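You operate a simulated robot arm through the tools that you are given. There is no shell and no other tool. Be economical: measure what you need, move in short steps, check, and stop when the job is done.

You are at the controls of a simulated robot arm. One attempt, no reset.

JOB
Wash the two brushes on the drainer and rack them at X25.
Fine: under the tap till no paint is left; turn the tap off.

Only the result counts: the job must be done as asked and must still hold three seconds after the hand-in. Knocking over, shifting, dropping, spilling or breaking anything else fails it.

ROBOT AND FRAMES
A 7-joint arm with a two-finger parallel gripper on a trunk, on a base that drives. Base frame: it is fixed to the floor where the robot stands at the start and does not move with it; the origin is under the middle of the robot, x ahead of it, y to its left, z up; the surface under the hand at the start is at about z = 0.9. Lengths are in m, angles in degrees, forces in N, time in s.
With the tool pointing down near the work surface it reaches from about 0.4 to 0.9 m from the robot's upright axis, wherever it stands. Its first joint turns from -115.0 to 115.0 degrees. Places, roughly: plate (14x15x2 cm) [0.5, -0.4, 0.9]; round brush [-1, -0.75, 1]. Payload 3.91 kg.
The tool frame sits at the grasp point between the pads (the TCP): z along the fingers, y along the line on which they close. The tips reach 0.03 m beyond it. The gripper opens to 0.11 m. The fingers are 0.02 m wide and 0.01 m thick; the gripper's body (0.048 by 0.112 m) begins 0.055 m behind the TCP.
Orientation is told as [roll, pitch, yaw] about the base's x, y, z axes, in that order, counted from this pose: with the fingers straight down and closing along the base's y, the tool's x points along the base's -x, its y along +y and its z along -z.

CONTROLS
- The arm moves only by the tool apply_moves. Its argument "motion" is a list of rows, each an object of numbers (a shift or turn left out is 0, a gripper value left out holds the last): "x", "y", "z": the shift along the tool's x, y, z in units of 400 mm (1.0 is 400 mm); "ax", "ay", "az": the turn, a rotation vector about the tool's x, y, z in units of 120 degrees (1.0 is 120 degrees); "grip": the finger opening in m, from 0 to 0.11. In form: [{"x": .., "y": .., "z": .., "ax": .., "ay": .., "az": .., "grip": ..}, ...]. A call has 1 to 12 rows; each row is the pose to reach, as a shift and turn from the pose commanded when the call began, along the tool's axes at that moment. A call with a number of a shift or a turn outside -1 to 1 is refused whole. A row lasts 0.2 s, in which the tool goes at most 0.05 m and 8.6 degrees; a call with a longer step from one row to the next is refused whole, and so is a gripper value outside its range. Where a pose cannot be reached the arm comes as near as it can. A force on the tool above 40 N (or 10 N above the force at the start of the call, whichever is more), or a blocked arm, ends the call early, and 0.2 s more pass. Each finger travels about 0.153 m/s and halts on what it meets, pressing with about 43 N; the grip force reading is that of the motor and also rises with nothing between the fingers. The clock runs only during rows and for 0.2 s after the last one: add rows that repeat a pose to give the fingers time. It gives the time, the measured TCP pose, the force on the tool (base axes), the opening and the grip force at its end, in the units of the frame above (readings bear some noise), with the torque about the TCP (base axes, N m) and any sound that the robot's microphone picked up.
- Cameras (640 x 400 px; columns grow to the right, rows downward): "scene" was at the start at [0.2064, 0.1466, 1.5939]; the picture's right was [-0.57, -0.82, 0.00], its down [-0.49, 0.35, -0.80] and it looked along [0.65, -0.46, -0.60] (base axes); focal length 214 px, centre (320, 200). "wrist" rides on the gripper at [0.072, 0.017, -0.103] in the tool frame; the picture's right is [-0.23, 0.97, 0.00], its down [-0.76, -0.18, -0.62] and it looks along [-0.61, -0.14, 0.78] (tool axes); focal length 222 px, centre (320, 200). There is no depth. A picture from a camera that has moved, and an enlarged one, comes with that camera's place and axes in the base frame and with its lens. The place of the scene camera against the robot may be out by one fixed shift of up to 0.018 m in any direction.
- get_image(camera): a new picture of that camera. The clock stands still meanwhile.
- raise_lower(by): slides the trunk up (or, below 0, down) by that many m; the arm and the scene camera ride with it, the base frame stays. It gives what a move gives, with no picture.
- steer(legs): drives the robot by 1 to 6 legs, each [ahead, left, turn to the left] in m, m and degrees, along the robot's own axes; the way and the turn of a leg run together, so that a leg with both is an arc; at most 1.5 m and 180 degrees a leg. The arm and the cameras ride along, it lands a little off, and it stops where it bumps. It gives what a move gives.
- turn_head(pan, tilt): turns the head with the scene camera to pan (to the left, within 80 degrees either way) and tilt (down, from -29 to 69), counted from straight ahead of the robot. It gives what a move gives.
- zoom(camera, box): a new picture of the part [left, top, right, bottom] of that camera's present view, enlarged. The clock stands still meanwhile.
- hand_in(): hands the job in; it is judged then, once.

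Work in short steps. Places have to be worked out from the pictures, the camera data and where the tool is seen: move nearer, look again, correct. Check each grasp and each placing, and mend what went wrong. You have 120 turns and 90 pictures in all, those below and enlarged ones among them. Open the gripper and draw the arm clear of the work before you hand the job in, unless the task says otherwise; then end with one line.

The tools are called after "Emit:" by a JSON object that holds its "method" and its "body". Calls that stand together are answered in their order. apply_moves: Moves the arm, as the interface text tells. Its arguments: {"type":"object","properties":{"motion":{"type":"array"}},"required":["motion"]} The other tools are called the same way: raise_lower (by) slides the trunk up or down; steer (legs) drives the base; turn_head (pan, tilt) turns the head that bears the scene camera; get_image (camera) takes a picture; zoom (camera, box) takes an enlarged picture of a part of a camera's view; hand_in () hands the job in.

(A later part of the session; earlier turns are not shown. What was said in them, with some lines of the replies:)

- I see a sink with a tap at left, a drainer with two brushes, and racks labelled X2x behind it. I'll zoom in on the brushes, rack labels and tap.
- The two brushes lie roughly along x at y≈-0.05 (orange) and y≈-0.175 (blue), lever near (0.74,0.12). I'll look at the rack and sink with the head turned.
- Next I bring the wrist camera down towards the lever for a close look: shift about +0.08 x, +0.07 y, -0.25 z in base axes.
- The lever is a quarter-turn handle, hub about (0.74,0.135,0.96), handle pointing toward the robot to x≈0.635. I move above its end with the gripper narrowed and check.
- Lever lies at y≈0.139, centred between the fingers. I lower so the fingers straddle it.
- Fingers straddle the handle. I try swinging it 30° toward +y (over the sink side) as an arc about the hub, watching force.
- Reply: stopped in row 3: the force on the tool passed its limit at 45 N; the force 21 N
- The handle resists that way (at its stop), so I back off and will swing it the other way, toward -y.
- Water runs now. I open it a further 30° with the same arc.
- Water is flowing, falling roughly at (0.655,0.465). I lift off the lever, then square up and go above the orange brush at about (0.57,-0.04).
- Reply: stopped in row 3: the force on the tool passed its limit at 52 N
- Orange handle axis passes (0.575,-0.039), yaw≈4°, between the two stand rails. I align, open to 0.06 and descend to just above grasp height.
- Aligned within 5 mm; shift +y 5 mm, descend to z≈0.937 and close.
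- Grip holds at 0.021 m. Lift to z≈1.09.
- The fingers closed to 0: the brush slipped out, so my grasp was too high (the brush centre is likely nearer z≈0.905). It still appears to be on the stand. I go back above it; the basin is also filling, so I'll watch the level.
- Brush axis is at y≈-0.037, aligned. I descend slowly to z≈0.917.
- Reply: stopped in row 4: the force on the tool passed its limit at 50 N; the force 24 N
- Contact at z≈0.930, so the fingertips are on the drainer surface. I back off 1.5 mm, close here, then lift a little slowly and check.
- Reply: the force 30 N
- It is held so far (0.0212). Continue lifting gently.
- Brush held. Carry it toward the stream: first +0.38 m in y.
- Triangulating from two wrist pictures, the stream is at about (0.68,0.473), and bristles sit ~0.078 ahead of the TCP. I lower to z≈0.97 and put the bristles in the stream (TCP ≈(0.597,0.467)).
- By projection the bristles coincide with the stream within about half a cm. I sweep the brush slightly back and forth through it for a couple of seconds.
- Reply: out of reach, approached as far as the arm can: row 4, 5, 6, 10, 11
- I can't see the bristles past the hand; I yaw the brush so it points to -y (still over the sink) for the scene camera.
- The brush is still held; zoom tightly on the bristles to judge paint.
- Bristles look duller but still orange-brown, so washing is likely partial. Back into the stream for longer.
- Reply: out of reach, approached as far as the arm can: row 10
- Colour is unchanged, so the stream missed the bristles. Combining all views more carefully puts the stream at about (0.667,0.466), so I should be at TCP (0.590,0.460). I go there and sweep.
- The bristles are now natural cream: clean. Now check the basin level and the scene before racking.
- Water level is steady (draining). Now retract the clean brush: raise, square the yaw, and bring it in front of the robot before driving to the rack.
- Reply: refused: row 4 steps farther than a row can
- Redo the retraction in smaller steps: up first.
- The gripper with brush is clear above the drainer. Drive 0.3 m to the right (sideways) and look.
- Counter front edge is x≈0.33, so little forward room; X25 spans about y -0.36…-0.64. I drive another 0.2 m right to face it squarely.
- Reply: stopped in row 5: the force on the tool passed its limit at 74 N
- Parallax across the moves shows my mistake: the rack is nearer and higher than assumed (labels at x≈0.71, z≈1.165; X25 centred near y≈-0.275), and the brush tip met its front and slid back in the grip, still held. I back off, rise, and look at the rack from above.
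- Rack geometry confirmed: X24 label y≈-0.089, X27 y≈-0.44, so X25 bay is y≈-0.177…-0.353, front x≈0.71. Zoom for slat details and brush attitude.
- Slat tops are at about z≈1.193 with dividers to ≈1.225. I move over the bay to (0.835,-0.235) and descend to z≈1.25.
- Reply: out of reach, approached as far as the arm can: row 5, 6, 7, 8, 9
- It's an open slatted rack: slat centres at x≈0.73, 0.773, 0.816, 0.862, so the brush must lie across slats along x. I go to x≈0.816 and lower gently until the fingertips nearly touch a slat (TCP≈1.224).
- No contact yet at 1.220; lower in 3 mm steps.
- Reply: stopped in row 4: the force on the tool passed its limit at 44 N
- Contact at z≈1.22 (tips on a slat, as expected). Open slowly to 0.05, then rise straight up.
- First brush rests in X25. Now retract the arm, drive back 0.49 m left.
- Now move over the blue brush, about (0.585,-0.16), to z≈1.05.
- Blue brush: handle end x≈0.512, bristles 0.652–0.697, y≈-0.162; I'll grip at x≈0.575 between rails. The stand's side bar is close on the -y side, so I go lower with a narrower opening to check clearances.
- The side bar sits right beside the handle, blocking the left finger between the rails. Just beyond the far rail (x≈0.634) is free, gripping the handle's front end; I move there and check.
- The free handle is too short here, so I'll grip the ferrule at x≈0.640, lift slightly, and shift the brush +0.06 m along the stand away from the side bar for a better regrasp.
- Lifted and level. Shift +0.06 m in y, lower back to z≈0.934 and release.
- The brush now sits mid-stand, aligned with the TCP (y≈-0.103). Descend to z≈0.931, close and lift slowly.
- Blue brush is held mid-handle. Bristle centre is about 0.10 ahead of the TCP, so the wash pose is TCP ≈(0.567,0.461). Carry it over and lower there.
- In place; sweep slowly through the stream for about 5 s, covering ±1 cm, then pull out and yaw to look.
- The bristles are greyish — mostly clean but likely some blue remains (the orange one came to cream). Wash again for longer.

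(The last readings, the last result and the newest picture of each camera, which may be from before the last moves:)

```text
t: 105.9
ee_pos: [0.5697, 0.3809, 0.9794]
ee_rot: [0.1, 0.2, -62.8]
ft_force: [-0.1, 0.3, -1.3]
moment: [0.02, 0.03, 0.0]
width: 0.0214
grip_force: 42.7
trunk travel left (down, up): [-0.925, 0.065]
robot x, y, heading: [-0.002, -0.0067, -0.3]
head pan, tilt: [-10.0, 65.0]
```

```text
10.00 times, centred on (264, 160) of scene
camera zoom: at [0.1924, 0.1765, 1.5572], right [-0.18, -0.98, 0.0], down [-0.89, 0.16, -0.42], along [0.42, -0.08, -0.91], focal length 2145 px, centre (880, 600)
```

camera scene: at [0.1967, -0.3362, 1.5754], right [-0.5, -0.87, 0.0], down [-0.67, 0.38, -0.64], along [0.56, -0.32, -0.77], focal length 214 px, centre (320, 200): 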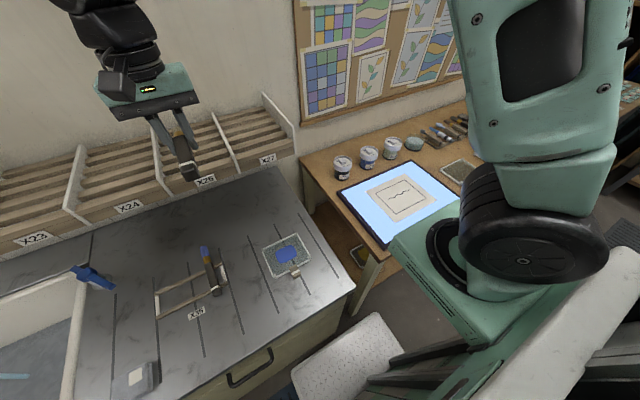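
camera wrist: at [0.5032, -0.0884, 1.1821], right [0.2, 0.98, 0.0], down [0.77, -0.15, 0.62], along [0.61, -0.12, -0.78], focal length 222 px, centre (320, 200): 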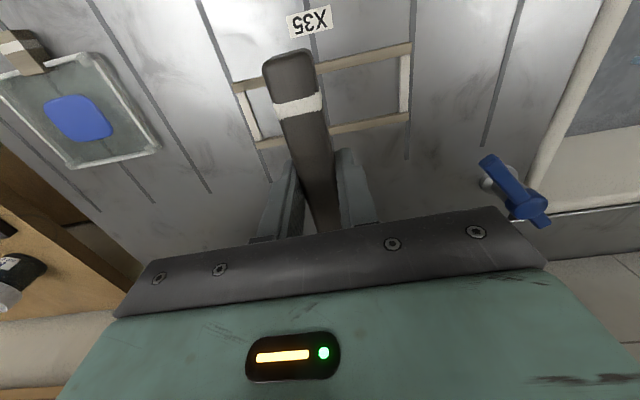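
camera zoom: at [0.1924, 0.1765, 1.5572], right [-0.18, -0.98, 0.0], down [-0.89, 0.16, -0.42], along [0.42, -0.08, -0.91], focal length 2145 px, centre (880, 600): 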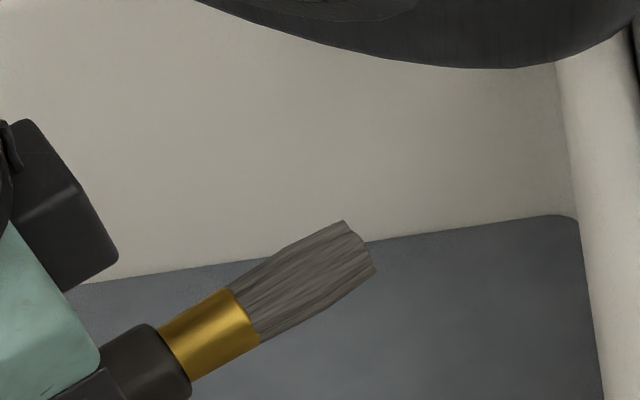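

No change after another 5 s in the same stream positions, suggesting grey-brown is this brush's own hair colour. One tight zoom to check for blue residue.

Emit:
{"method": "zoom", "body": {"camera": "scene", "box": [252, 160, 272, 176]}}

Emit:
{"method": "get_image", "body": {"camera": "scene"}}

```text
16.00 times, centred on (262, 168) of scene
camera zoom: at [0.1924, 0.1765, 1.5572], right [-0.18, -0.98, 0.0], down [-0.89, 0.16, -0.42], along [0.42, -0.08, -0.91], focal length 3432 px, centre (1248, 712)
```

zoom: 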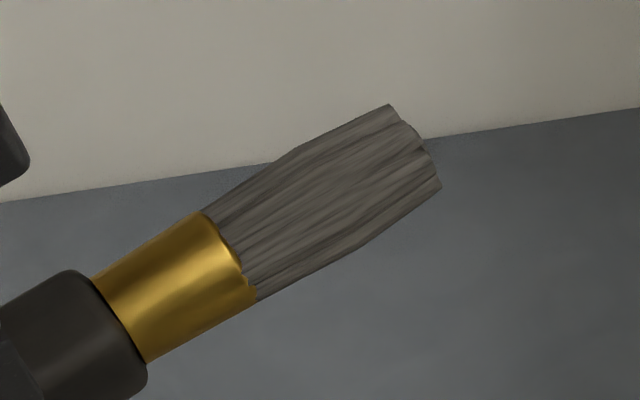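

```text
24 pictures are left
camera scene: at [0.1924, 0.1765, 1.5572], right [-0.18, -0.98, 0.0], down [-0.89, 0.16, -0.42], along [0.42, -0.08, -0.91], focal length 214 px, centre (320, 200)
```

scene: 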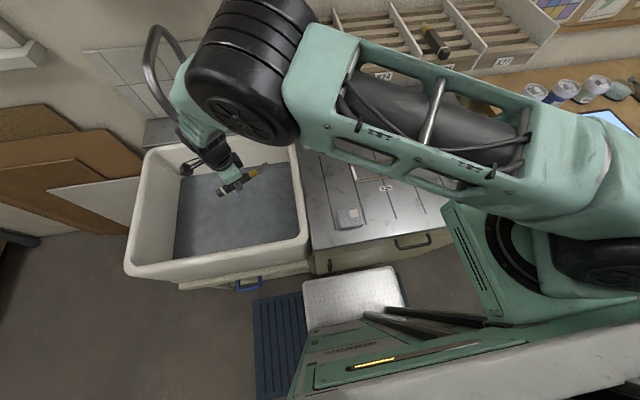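

The hair is uniformly grey-brown with no blue. I don't see the stream in this view, so check it with the wrist camera.

Emit:
{"method": "get_image", "body": {"camera": "wrist"}}

```text
23 pictures are left
camera wrist: at [0.5515, 0.4538, 1.0839], right [0.97, 0.24, 0.0], down [0.19, -0.76, 0.62], along [0.15, -0.6, -0.78], focal length 222 px, centre (320, 200)
```

wrist: 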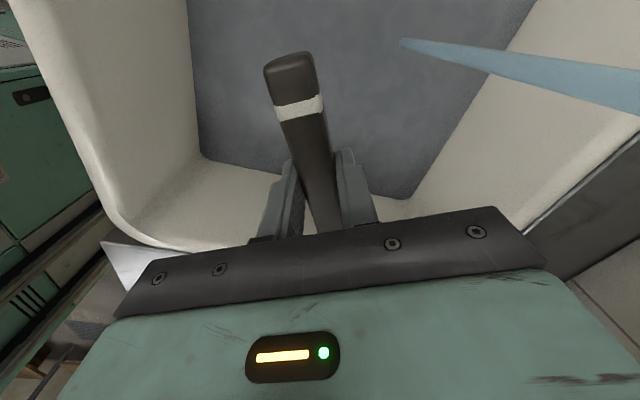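

Stream still running, so the second wash was genuine; the brush is clean. Lift it out and turn it forward.

Emit:
{"method": "apply_moves", "body": {"motion": [{"z": -0.1}, {"z": -0.22}, {"z": -0.34}, {"z": -0.46}, {"z": -0.58}, {"z": -0.7}, {"z": -0.82}, {"z": -0.92}, {"z": -1.0}]}}

Emit:
{"method": "apply_moves", "body": {"motion": [{"x": -0.07, "y": -0.07, "az": -0.06}, {"x": -0.14, "y": -0.14, "az": -0.12}, {"x": -0.21, "y": -0.21, "az": -0.18}, {"x": -0.28, "y": -0.28, "az": -0.24}, {"x": -0.35, "y": -0.34, "az": -0.3}, {"x": -0.42, "y": -0.4, "az": -0.36}, {"x": -0.48, "y": -0.45, "az": -0.42}, {"x": -0.54, "y": -0.5, "az": -0.48}, {"x": -0.6, "y": -0.53, "az": -0.525}]}}

Emit:
{"method": "steer", "body": {"legs": [[0, -0.25, 0.3]]}}

Emit:
{"method": "turn_head", "body": {"pan": -20, "tilt": 50}}

Emit:
{"method": "get_image", "body": {"camera": "scene"}}

```text
t: 107.9
ee_pos: [0.571, 0.3802, 1.3782]
ee_rot: [0.0, 0.2, -62.8]
ft_force: [0.3, -0.3, -0.9]
moment: [0.0, 0.02, -0.03]
width: 0.0212
grip_force: 42.5
trunk travel left (down, up): [-0.925, 0.065]
robot x, y, heading: [-0.0022, -0.009, -0.4]
head pan, tilt: [-10.0, 65.0]
```

```text
t: 109.9
ee_pos: [0.4897, 0.0706, 1.3824]
ee_rot: [0.2, 0.2, 0.6]
ft_force: [0.8, 1.8, -0.3]
moment: [-0.01, 0.02, 0.01]
width: 0.0213
grip_force: 42.0
trunk travel left (down, up): [-0.925, 0.065]
robot x, y, heading: [0.0017, -0.0103, -0.3]
head pan, tilt: [-10.0, 65.0]
```

```text
t: 111.7
ee_pos: [0.4893, -0.1784, 1.3818]
ee_rot: [0.2, 0.2, 0.6]
ft_force: [-0.1, -0.4, -1.0]
moment: [0.02, 0.02, 0.01]
width: 0.0213
grip_force: 43.2
trunk travel left (down, up): [-0.925, 0.065]
robot x, y, heading: [-0.0031, -0.2621, -0.3]
head pan, tilt: [-10.0, 65.0]
```

```text
t: 112.5
ee_pos: [0.4883, -0.1801, 1.3819]
ee_rot: [0.2, 0.1, 0.5]
ft_force: [0.2, -0.5, -0.5]
moment: [0.01, -0.02, -0.01]
width: 0.0214
grip_force: 42.9
trunk travel left (down, up): [-0.925, 0.065]
robot x, y, heading: [-0.0062, -0.2592, -0.2]
head pan, tilt: [-20.0, 50.0]
```

```text
22 pictures are left
camera scene: at [0.2032, -0.0907, 1.5753], right [-0.34, -0.94, 0.0], down [-0.72, 0.26, -0.64], along [0.6, -0.22, -0.77], focal length 214 px, centre (320, 200)
```

scene: 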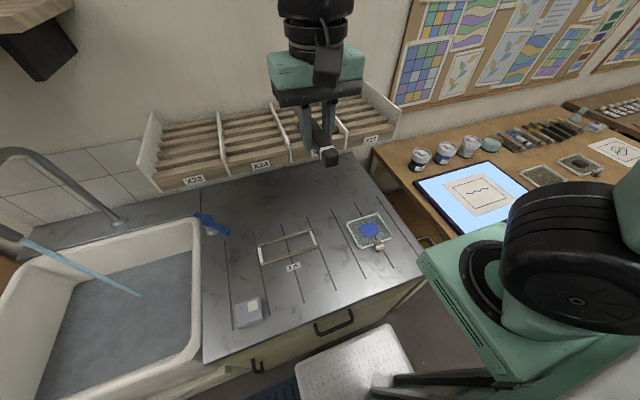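

Now carry the second brush over X25 to (0.785,-0.305) at height, then lower to z≈1.26.

Emit:
{"method": "apply_moves", "body": {"motion": [{"x": -0.07, "y": -0.05}, {"x": -0.16, "y": -0.1}, {"x": -0.26, "y": -0.16}, {"x": -0.36, "y": -0.22}, {"x": -0.46, "y": -0.27}, {"x": -0.56, "y": -0.319}, {"x": -0.66, "y": -0.319}, {"x": -0.74, "y": -0.319}, {"x": -0.74, "y": -0.319, "z": 0.1}, {"x": -0.74, "y": -0.319, "z": 0.2}, {"x": -0.74, "y": -0.319, "z": 0.3}]}}

Emit:
{"method": "get_image", "body": {"camera": "wrist"}}

Emit:
{"method": "zoom", "body": {"camera": "scene", "box": [240, 60, 420, 190]}}

```text
t: 114.9
ee_pos: [0.7869, -0.3028, 1.2604]
ee_rot: [0.2, 0.0, 0.6]
ft_force: [0.1, -0.8, -0.7]
moment: [-0.01, 0.0, 0.02]
width: 0.0213
grip_force: 43.0
trunk travel left (down, up): [-0.925, 0.065]
robot x, y, heading: [-0.0027, -0.2602, -0.4]
head pan, tilt: [-20.0, 50.0]
```

```text
21 pictures are left
camera wrist: at [0.716, -0.2865, 1.3639], right [0.22, 0.98, 0.0], down [0.76, -0.17, 0.62], along [0.61, -0.13, -0.78], focal length 222 px, centre (320, 200)
```

wrist: 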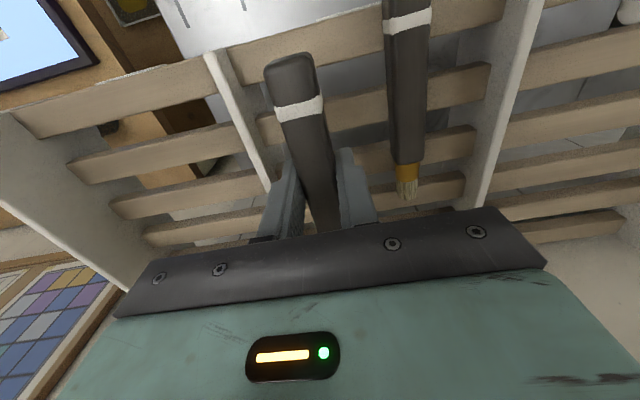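

```text
3.08 times, centred on (330, 125) of scene
camera zoom: at [0.2031, -0.0909, 1.5754], right [-0.35, -0.94, 0.0], down [-0.72, 0.26, -0.64], along [0.6, -0.22, -0.77], focal length 660 px, centre (289, 431)
```

zoom: 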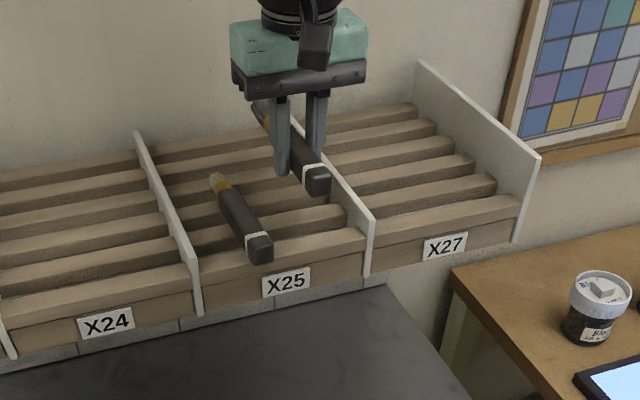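

Clear of divider (y≈-0.344) and the first brush (y≈-0.238). Lower gently until near contact.

Emit:
{"method": "apply_moves", "body": {"motion": [{"y": 0.008, "z": 0.03}, {"y": 0.008, "z": 0.06}, {"y": 0.008, "z": 0.085}, {"y": 0.008, "z": 0.0925}, {"y": 0.008, "z": 0.1}, {"y": 0.008, "z": 0.1075}, {"y": 0.008, "z": 0.115}, {"y": 0.008, "z": 0.1225}]}}

Emit:
{"method": "zoom", "body": {"camera": "scene", "box": [280, 70, 380, 150]}}

```text
t: 116.6
ee_pos: [0.786, -0.3007, 1.2204]
ee_rot: [0.2, -0.4, 0.5]
ft_force: [-10.4, -0.8, 18.0]
moment: [-0.31, 0.54, -0.13]
width: 0.0216
grip_force: 42.8
trunk travel left (down, up): [-0.925, 0.065]
robot x, y, heading: [-0.0057, -0.2588, -0.3]
head pan, tilt: [-20.0, 50.0]
stopped in row 8: the force on the tool passed its limit at 44 N (the readings are from after the stop); the commanded pose is now the measured one
```

```text
5.00 times, centred on (330, 110) of scene
camera zoom: at [0.2014, -0.0908, 1.5755], right [-0.35, -0.94, 0.0], down [-0.72, 0.26, -0.64], along [0.6, -0.22, -0.77], focal length 1072 px, centre (270, 650)
```

zoom: 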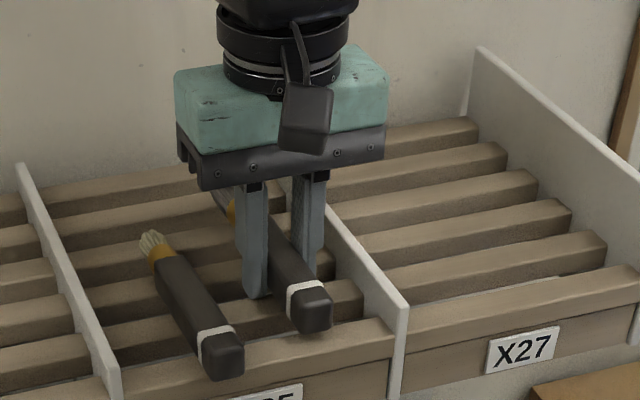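

Contact, brush across slats. Open to 0.04 slowly and rise.

Emit:
{"method": "apply_moves", "body": {"motion": [{"z": -0.003, "grip": 0.025}, {"z": -0.003, "grip": 0.032}, {"z": -0.003, "grip": 0.04}, {"z": -0.003}]}}

Emit:
{"method": "apply_moves", "body": {"motion": [{"z": -0.03}, {"z": -0.08}, {"z": -0.16}, {"z": -0.26}, {"z": -0.36}]}}

Emit:
{"method": "zoom", "body": {"camera": "scene", "box": [240, 60, 420, 190]}}

Emit:
{"method": "get_image", "body": {"camera": "wrist"}}

```text
t: 117.6
ee_pos: [0.787, -0.298, 1.22]
ee_rot: [0.2, -0.6, 0.7]
ft_force: [-0.9, 14.6, 13.7]
moment: [0.07, 0.15, -0.09]
width: 0.033
grip_force: 0.1
trunk travel left (down, up): [-0.925, 0.065]
robot x, y, heading: [-0.0058, -0.2616, -0.1]
head pan, tilt: [-20.0, 50.0]
```

```text
t: 118.8
ee_pos: [0.7875, -0.3015, 1.3639]
ee_rot: [0.2, -0.4, 0.5]
ft_force: [-0.1, -0.5, -0.1]
moment: [0.01, 0.01, 0.01]
width: 0.0399
grip_force: 0.1
trunk travel left (down, up): [-0.925, 0.065]
robot x, y, heading: [-0.0074, -0.2587, -0.3]
head pan, tilt: [-20.0, 50.0]
```

```text
3.08 times, centred on (330, 125) of scene
camera zoom: at [0.2034, -0.0908, 1.5753], right [-0.34, -0.94, 0.0], down [-0.72, 0.26, -0.64], along [0.6, -0.22, -0.77], focal length 660 px, centre (289, 431)
```

zoom: 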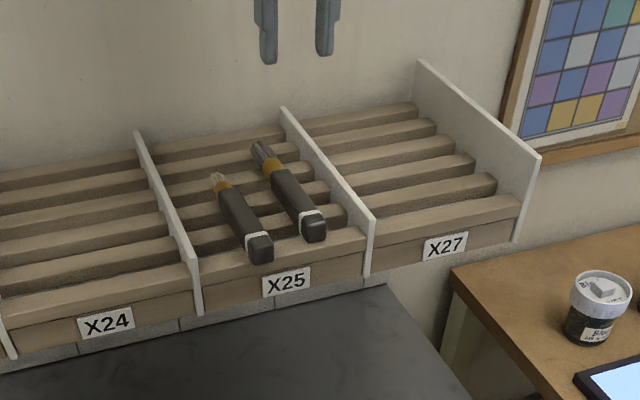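

```text
17 pictures are left
camera wrist: at [0.7157, -0.2851, 1.4675], right [0.22, 0.98, 0.01], down [0.76, -0.17, 0.63], along [0.61, -0.13, -0.78], focal length 222 px, centre (320, 200)
```

wrist: 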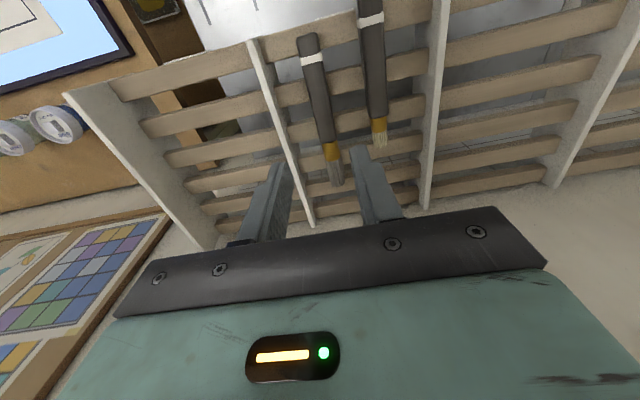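

Both brushes lie in X25. Now the tap: the handle sits ~41° open with its tip near (0.649,0.072). I retract, then come in low at (0.5,0.03,0.965) with fingers closed, to push the tip toward +y.

Emit:
{"method": "apply_moves", "body": {"motion": [{"x": 0.1}, {"x": 0.2}, {"x": 0.31}, {"x": 0.42}, {"x": 0.53}, {"x": 0.64}, {"x": 0.72, "grip": 0.0}]}}

Emit:
{"method": "apply_moves", "body": {"motion": [{"y": 0.1}, {"y": 0.21}, {"y": 0.32}, {"y": 0.43}, {"y": 0.54}, {"y": 0.65}, {"y": 0.75, "z": 0.05}, {"y": 0.82, "z": 0.14}, {"y": 0.83, "z": 0.25}, {"y": 0.83, "z": 0.36}, {"y": 0.83, "z": 0.47}, {"y": 0.83, "z": 0.58}]}}

Emit:
{"method": "get_image", "body": {"camera": "wrist"}}

```text
t: 120.4
ee_pos: [0.4981, -0.3042, 1.3595]
ee_rot: [0.2, -0.5, 0.5]
ft_force: [0.6, 0.1, 0.1]
moment: [0.0, -0.01, 0.03]
width: 0.0001
grip_force: 38.4
trunk travel left (down, up): [-0.925, 0.065]
robot x, y, heading: [-0.0089, -0.2584, -0.2]
head pan, tilt: [-20.0, 50.0]
```

```text
t: 123.0
ee_pos: [0.4981, 0.0275, 1.1303]
ee_rot: [0.2, -0.5, 0.4]
ft_force: [-0.2, -0.7, 0.4]
moment: [-0.03, 0.01, -0.02]
width: 0.0
grip_force: 37.5
trunk travel left (down, up): [-0.925, 0.065]
robot x, y, heading: [-0.0064, -0.2621, -0.3]
head pan, tilt: [-20.0, 50.0]
```

```text
16 pictures are left
camera wrist: at [0.4245, 0.0436, 1.2345], right [0.22, 0.98, 0.01], down [0.76, -0.17, 0.63], along [0.61, -0.13, -0.78], focal length 222 px, centre (320, 200)
```

wrist: 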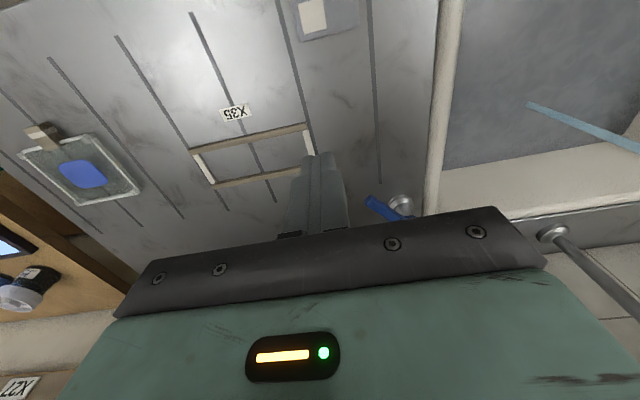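

Handle tip at (0.647,0.075). Lower to z≈0.965, then advance to x≈0.655 at y≈0.03.

Emit:
{"method": "apply_moves", "body": {"motion": [{"z": 0.11}, {"z": 0.22}, {"z": 0.33}, {"z": 0.4125}, {"x": -0.1, "z": 0.4125}, {"x": -0.2, "z": 0.4125}, {"x": -0.3, "z": 0.4125}, {"x": -0.39, "z": 0.4125}]}}

Emit:
{"method": "get_image", "body": {"camera": "wrist"}}

```text
t: 124.8
ee_pos: [0.6542, 0.0306, 0.9674]
ee_rot: [0.2, -0.4, 0.5]
ft_force: [-0.2, 1.0, -0.5]
moment: [-0.05, 0.0, -0.01]
width: 0.0003
grip_force: 37.2
trunk travel left (down, up): [-0.925, 0.065]
robot x, y, heading: [-0.0079, -0.2611, -0.2]
head pan, tilt: [-20.0, 50.0]
```

```text
15 pictures are left
camera wrist: at [0.5807, 0.047, 1.0702], right [0.22, 0.98, 0.01], down [0.76, -0.17, 0.63], along [0.61, -0.13, -0.78], focal length 222 px, centre (320, 200)
```

wrist: 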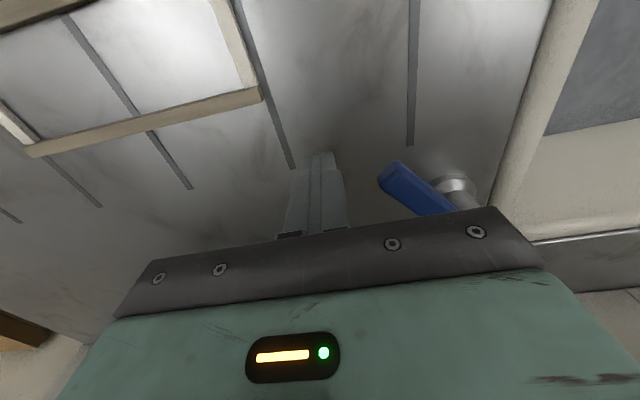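

Positioned just to the -y side of the handle tip. Push +y in small steps to y≈0.122.

Emit:
{"method": "apply_moves", "body": {"motion": [{"y": 0.04}, {"y": 0.075}, {"y": 0.11}, {"y": 0.14}, {"y": 0.17}, {"y": 0.195}, {"y": 0.215}, {"y": 0.23}]}}

Emit:
{"method": "get_image", "body": {"camera": "wrist"}}

```text
t: 126.6
ee_pos: [0.6542, 0.1138, 0.9647]
ee_rot: [-0.7, -0.1, 0.0]
ft_force: [1.3, -6.0, -0.5]
moment: [0.0, 0.03, -0.08]
width: 0.0
grip_force: 38.0
trunk travel left (down, up): [-0.925, 0.065]
robot x, y, heading: [-0.0045, -0.2634, -0.2]
head pan, tilt: [-20.0, 50.0]
stopped in row 8: the force on the tool passed its limit at 46 N (the readings are from after the stop); the commanded pose is now the measured one
```

```text
14 pictures are left
camera wrist: at [0.5829, 0.1326, 1.067], right [0.22, 0.97, -0.01], down [0.76, -0.17, 0.63], along [0.61, -0.15, -0.78], focal length 222 px, centre (320, 200)
```

wrist: 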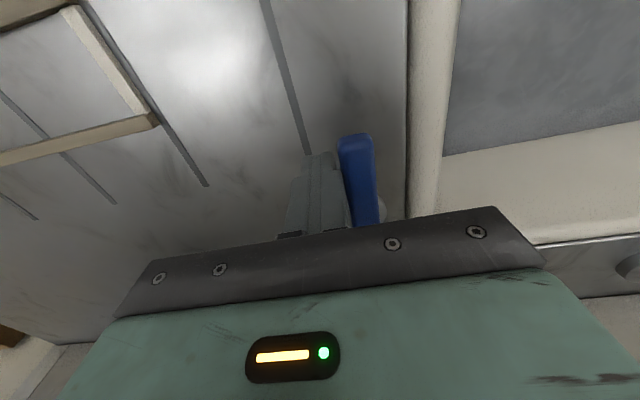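

The handle is against its closed stop. Back off, withdraw and rise, then check the water and the final scene.

Emit:
{"method": "apply_moves", "body": {"motion": [{"y": -0.05}, {"y": -0.1}, {"x": 0.1, "y": -0.1}, {"x": 0.2, "y": -0.1}, {"x": 0.3, "y": -0.1}, {"x": 0.4, "y": -0.1}, {"x": 0.4, "y": -0.1, "z": -0.1}, {"x": 0.4, "y": -0.1, "z": -0.2}, {"x": 0.4, "y": -0.1, "z": -0.3}, {"x": 0.4, "y": -0.1, "z": -0.42}, {"x": 0.4, "y": -0.1, "z": -0.54}, {"x": 0.4, "y": -0.1, "z": -0.66, "grip": 0.08}]}}

Emit:
{"method": "turn_head", "body": {"pan": 15, "tilt": 45}}

Emit:
{"method": "get_image", "body": {"camera": "scene"}}

Emit:
{"method": "get_image", "body": {"camera": "wrist"}}

```text
t: 129.2
ee_pos: [0.4943, 0.0779, 1.232]
ee_rot: [-0.7, 0.0, 0.3]
ft_force: [0.4, 0.7, 0.7]
moment: [-0.01, 0.01, 0.01]
width: 0.0797
grip_force: 0.0
trunk travel left (down, up): [-0.925, 0.065]
robot x, y, heading: [-0.0051, -0.2611, -0.4]
head pan, tilt: [-20.0, 50.0]
```

```text
t: 130.2
ee_pos: [0.4959, 0.0794, 1.2308]
ee_rot: [-0.6, -0.1, 0.3]
ft_force: [-1.0, 0.3, -0.5]
moment: [0.01, 0.04, 0.0]
width: 0.0803
grip_force: 0.0
trunk travel left (down, up): [-0.925, 0.065]
robot x, y, heading: [-0.007, -0.2603, -0.2]
head pan, tilt: [15.0, 45.0]
```

```text
13 pictures are left
camera scene: at [0.2096, -0.044, 1.5823], right [0.25, -0.97, 0.0], down [-0.68, -0.18, -0.71], along [0.68, 0.18, -0.71], focal length 214 px, centre (320, 200)
```

scene: 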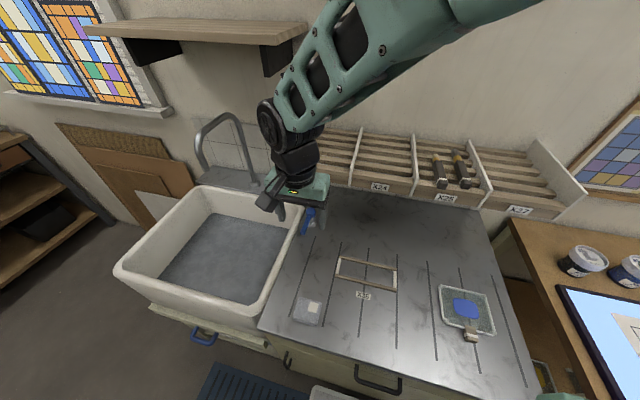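

```text
12 pictures are left
camera wrist: at [0.4225, 0.0971, 1.3345], right [0.22, 0.97, -0.01], down [0.76, -0.17, 0.63], along [0.61, -0.15, -0.78], focal length 222 px, centre (320, 200)
```

wrist: 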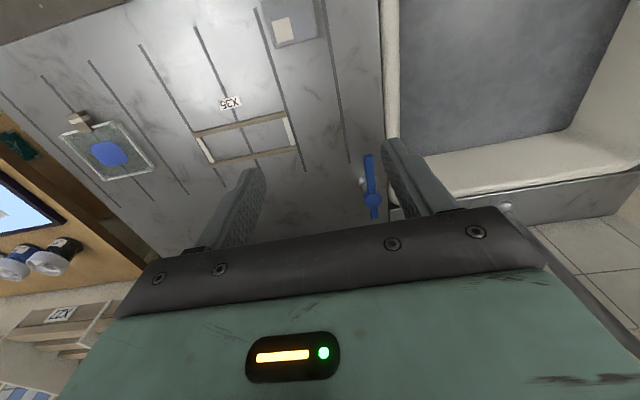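

No stream; the handle is back in its original closed position. Final zoom on the racked brushes to confirm label and clean bristles.

Emit:
{"method": "zoom", "body": {"camera": "scene", "box": [410, 130, 510, 215]}}

Emit:
{"method": "zoom", "body": {"camera": "scene", "box": [190, 100, 330, 200]}}

```text
4.71 times, centred on (460, 172) of scene
camera zoom: at [0.2096, -0.044, 1.5823], right [0.25, -0.97, 0.0], down [-0.68, -0.18, -0.71], along [0.68, 0.18, -0.71], focal length 1009 px, centre (-339, 329)
```

zoom: 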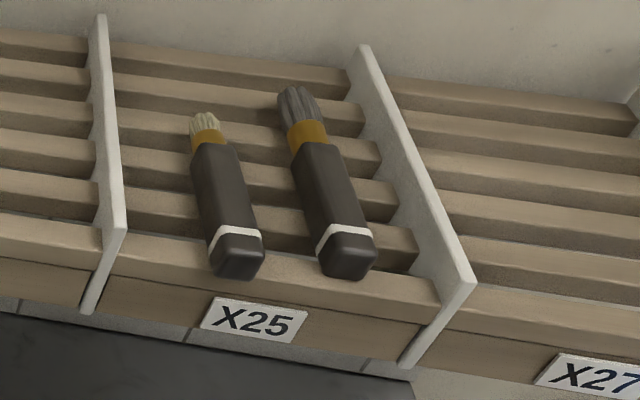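

```text
4.00 times, centred on (260, 150) of scene
camera zoom: at [0.2096, -0.044, 1.5823], right [0.25, -0.97, 0.0], down [-0.68, -0.18, -0.71], along [0.68, 0.18, -0.71], focal length 858 px, centre (560, 400)
```

zoom: 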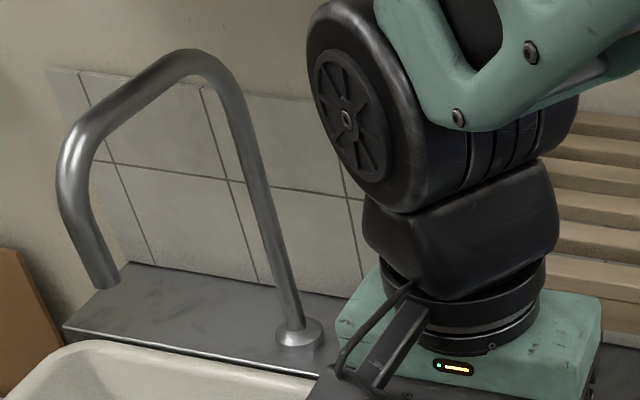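

Tap is off and both brushes lie in X25. One closer look at the dark bristles for any blue.

Emit:
{"method": "zoom", "body": {"camera": "scene", "box": [446, 144, 466, 158]}}

```text
16.00 times, centred on (456, 151) of scene
camera zoom: at [0.2096, -0.044, 1.5823], right [0.25, -0.97, 0.0], down [-0.68, -0.18, -0.71], along [0.68, 0.18, -0.71], focal length 3432 px, centre (-1856, 984)
```

zoom: 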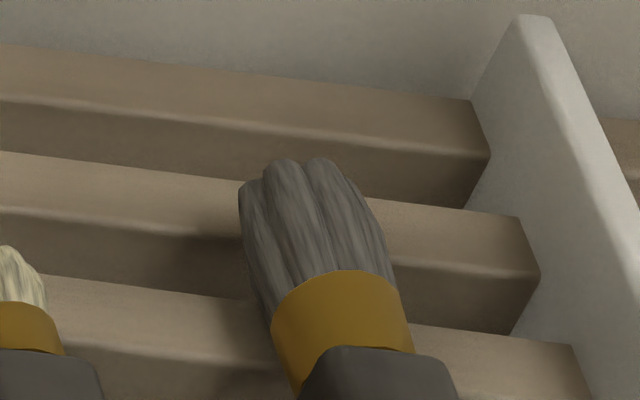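

The hair is neutral grey with no blue left. The gripper is open and the arm is clear, so I hand in.

Emit:
{"method": "hand_in", "body": {}}

```text
The job is handed in.
```

I washed both brushes under the tap until I could see no paint left on them, racked them at X25, turned the tap off, and handed the job in with the gripper open and the arm clear.
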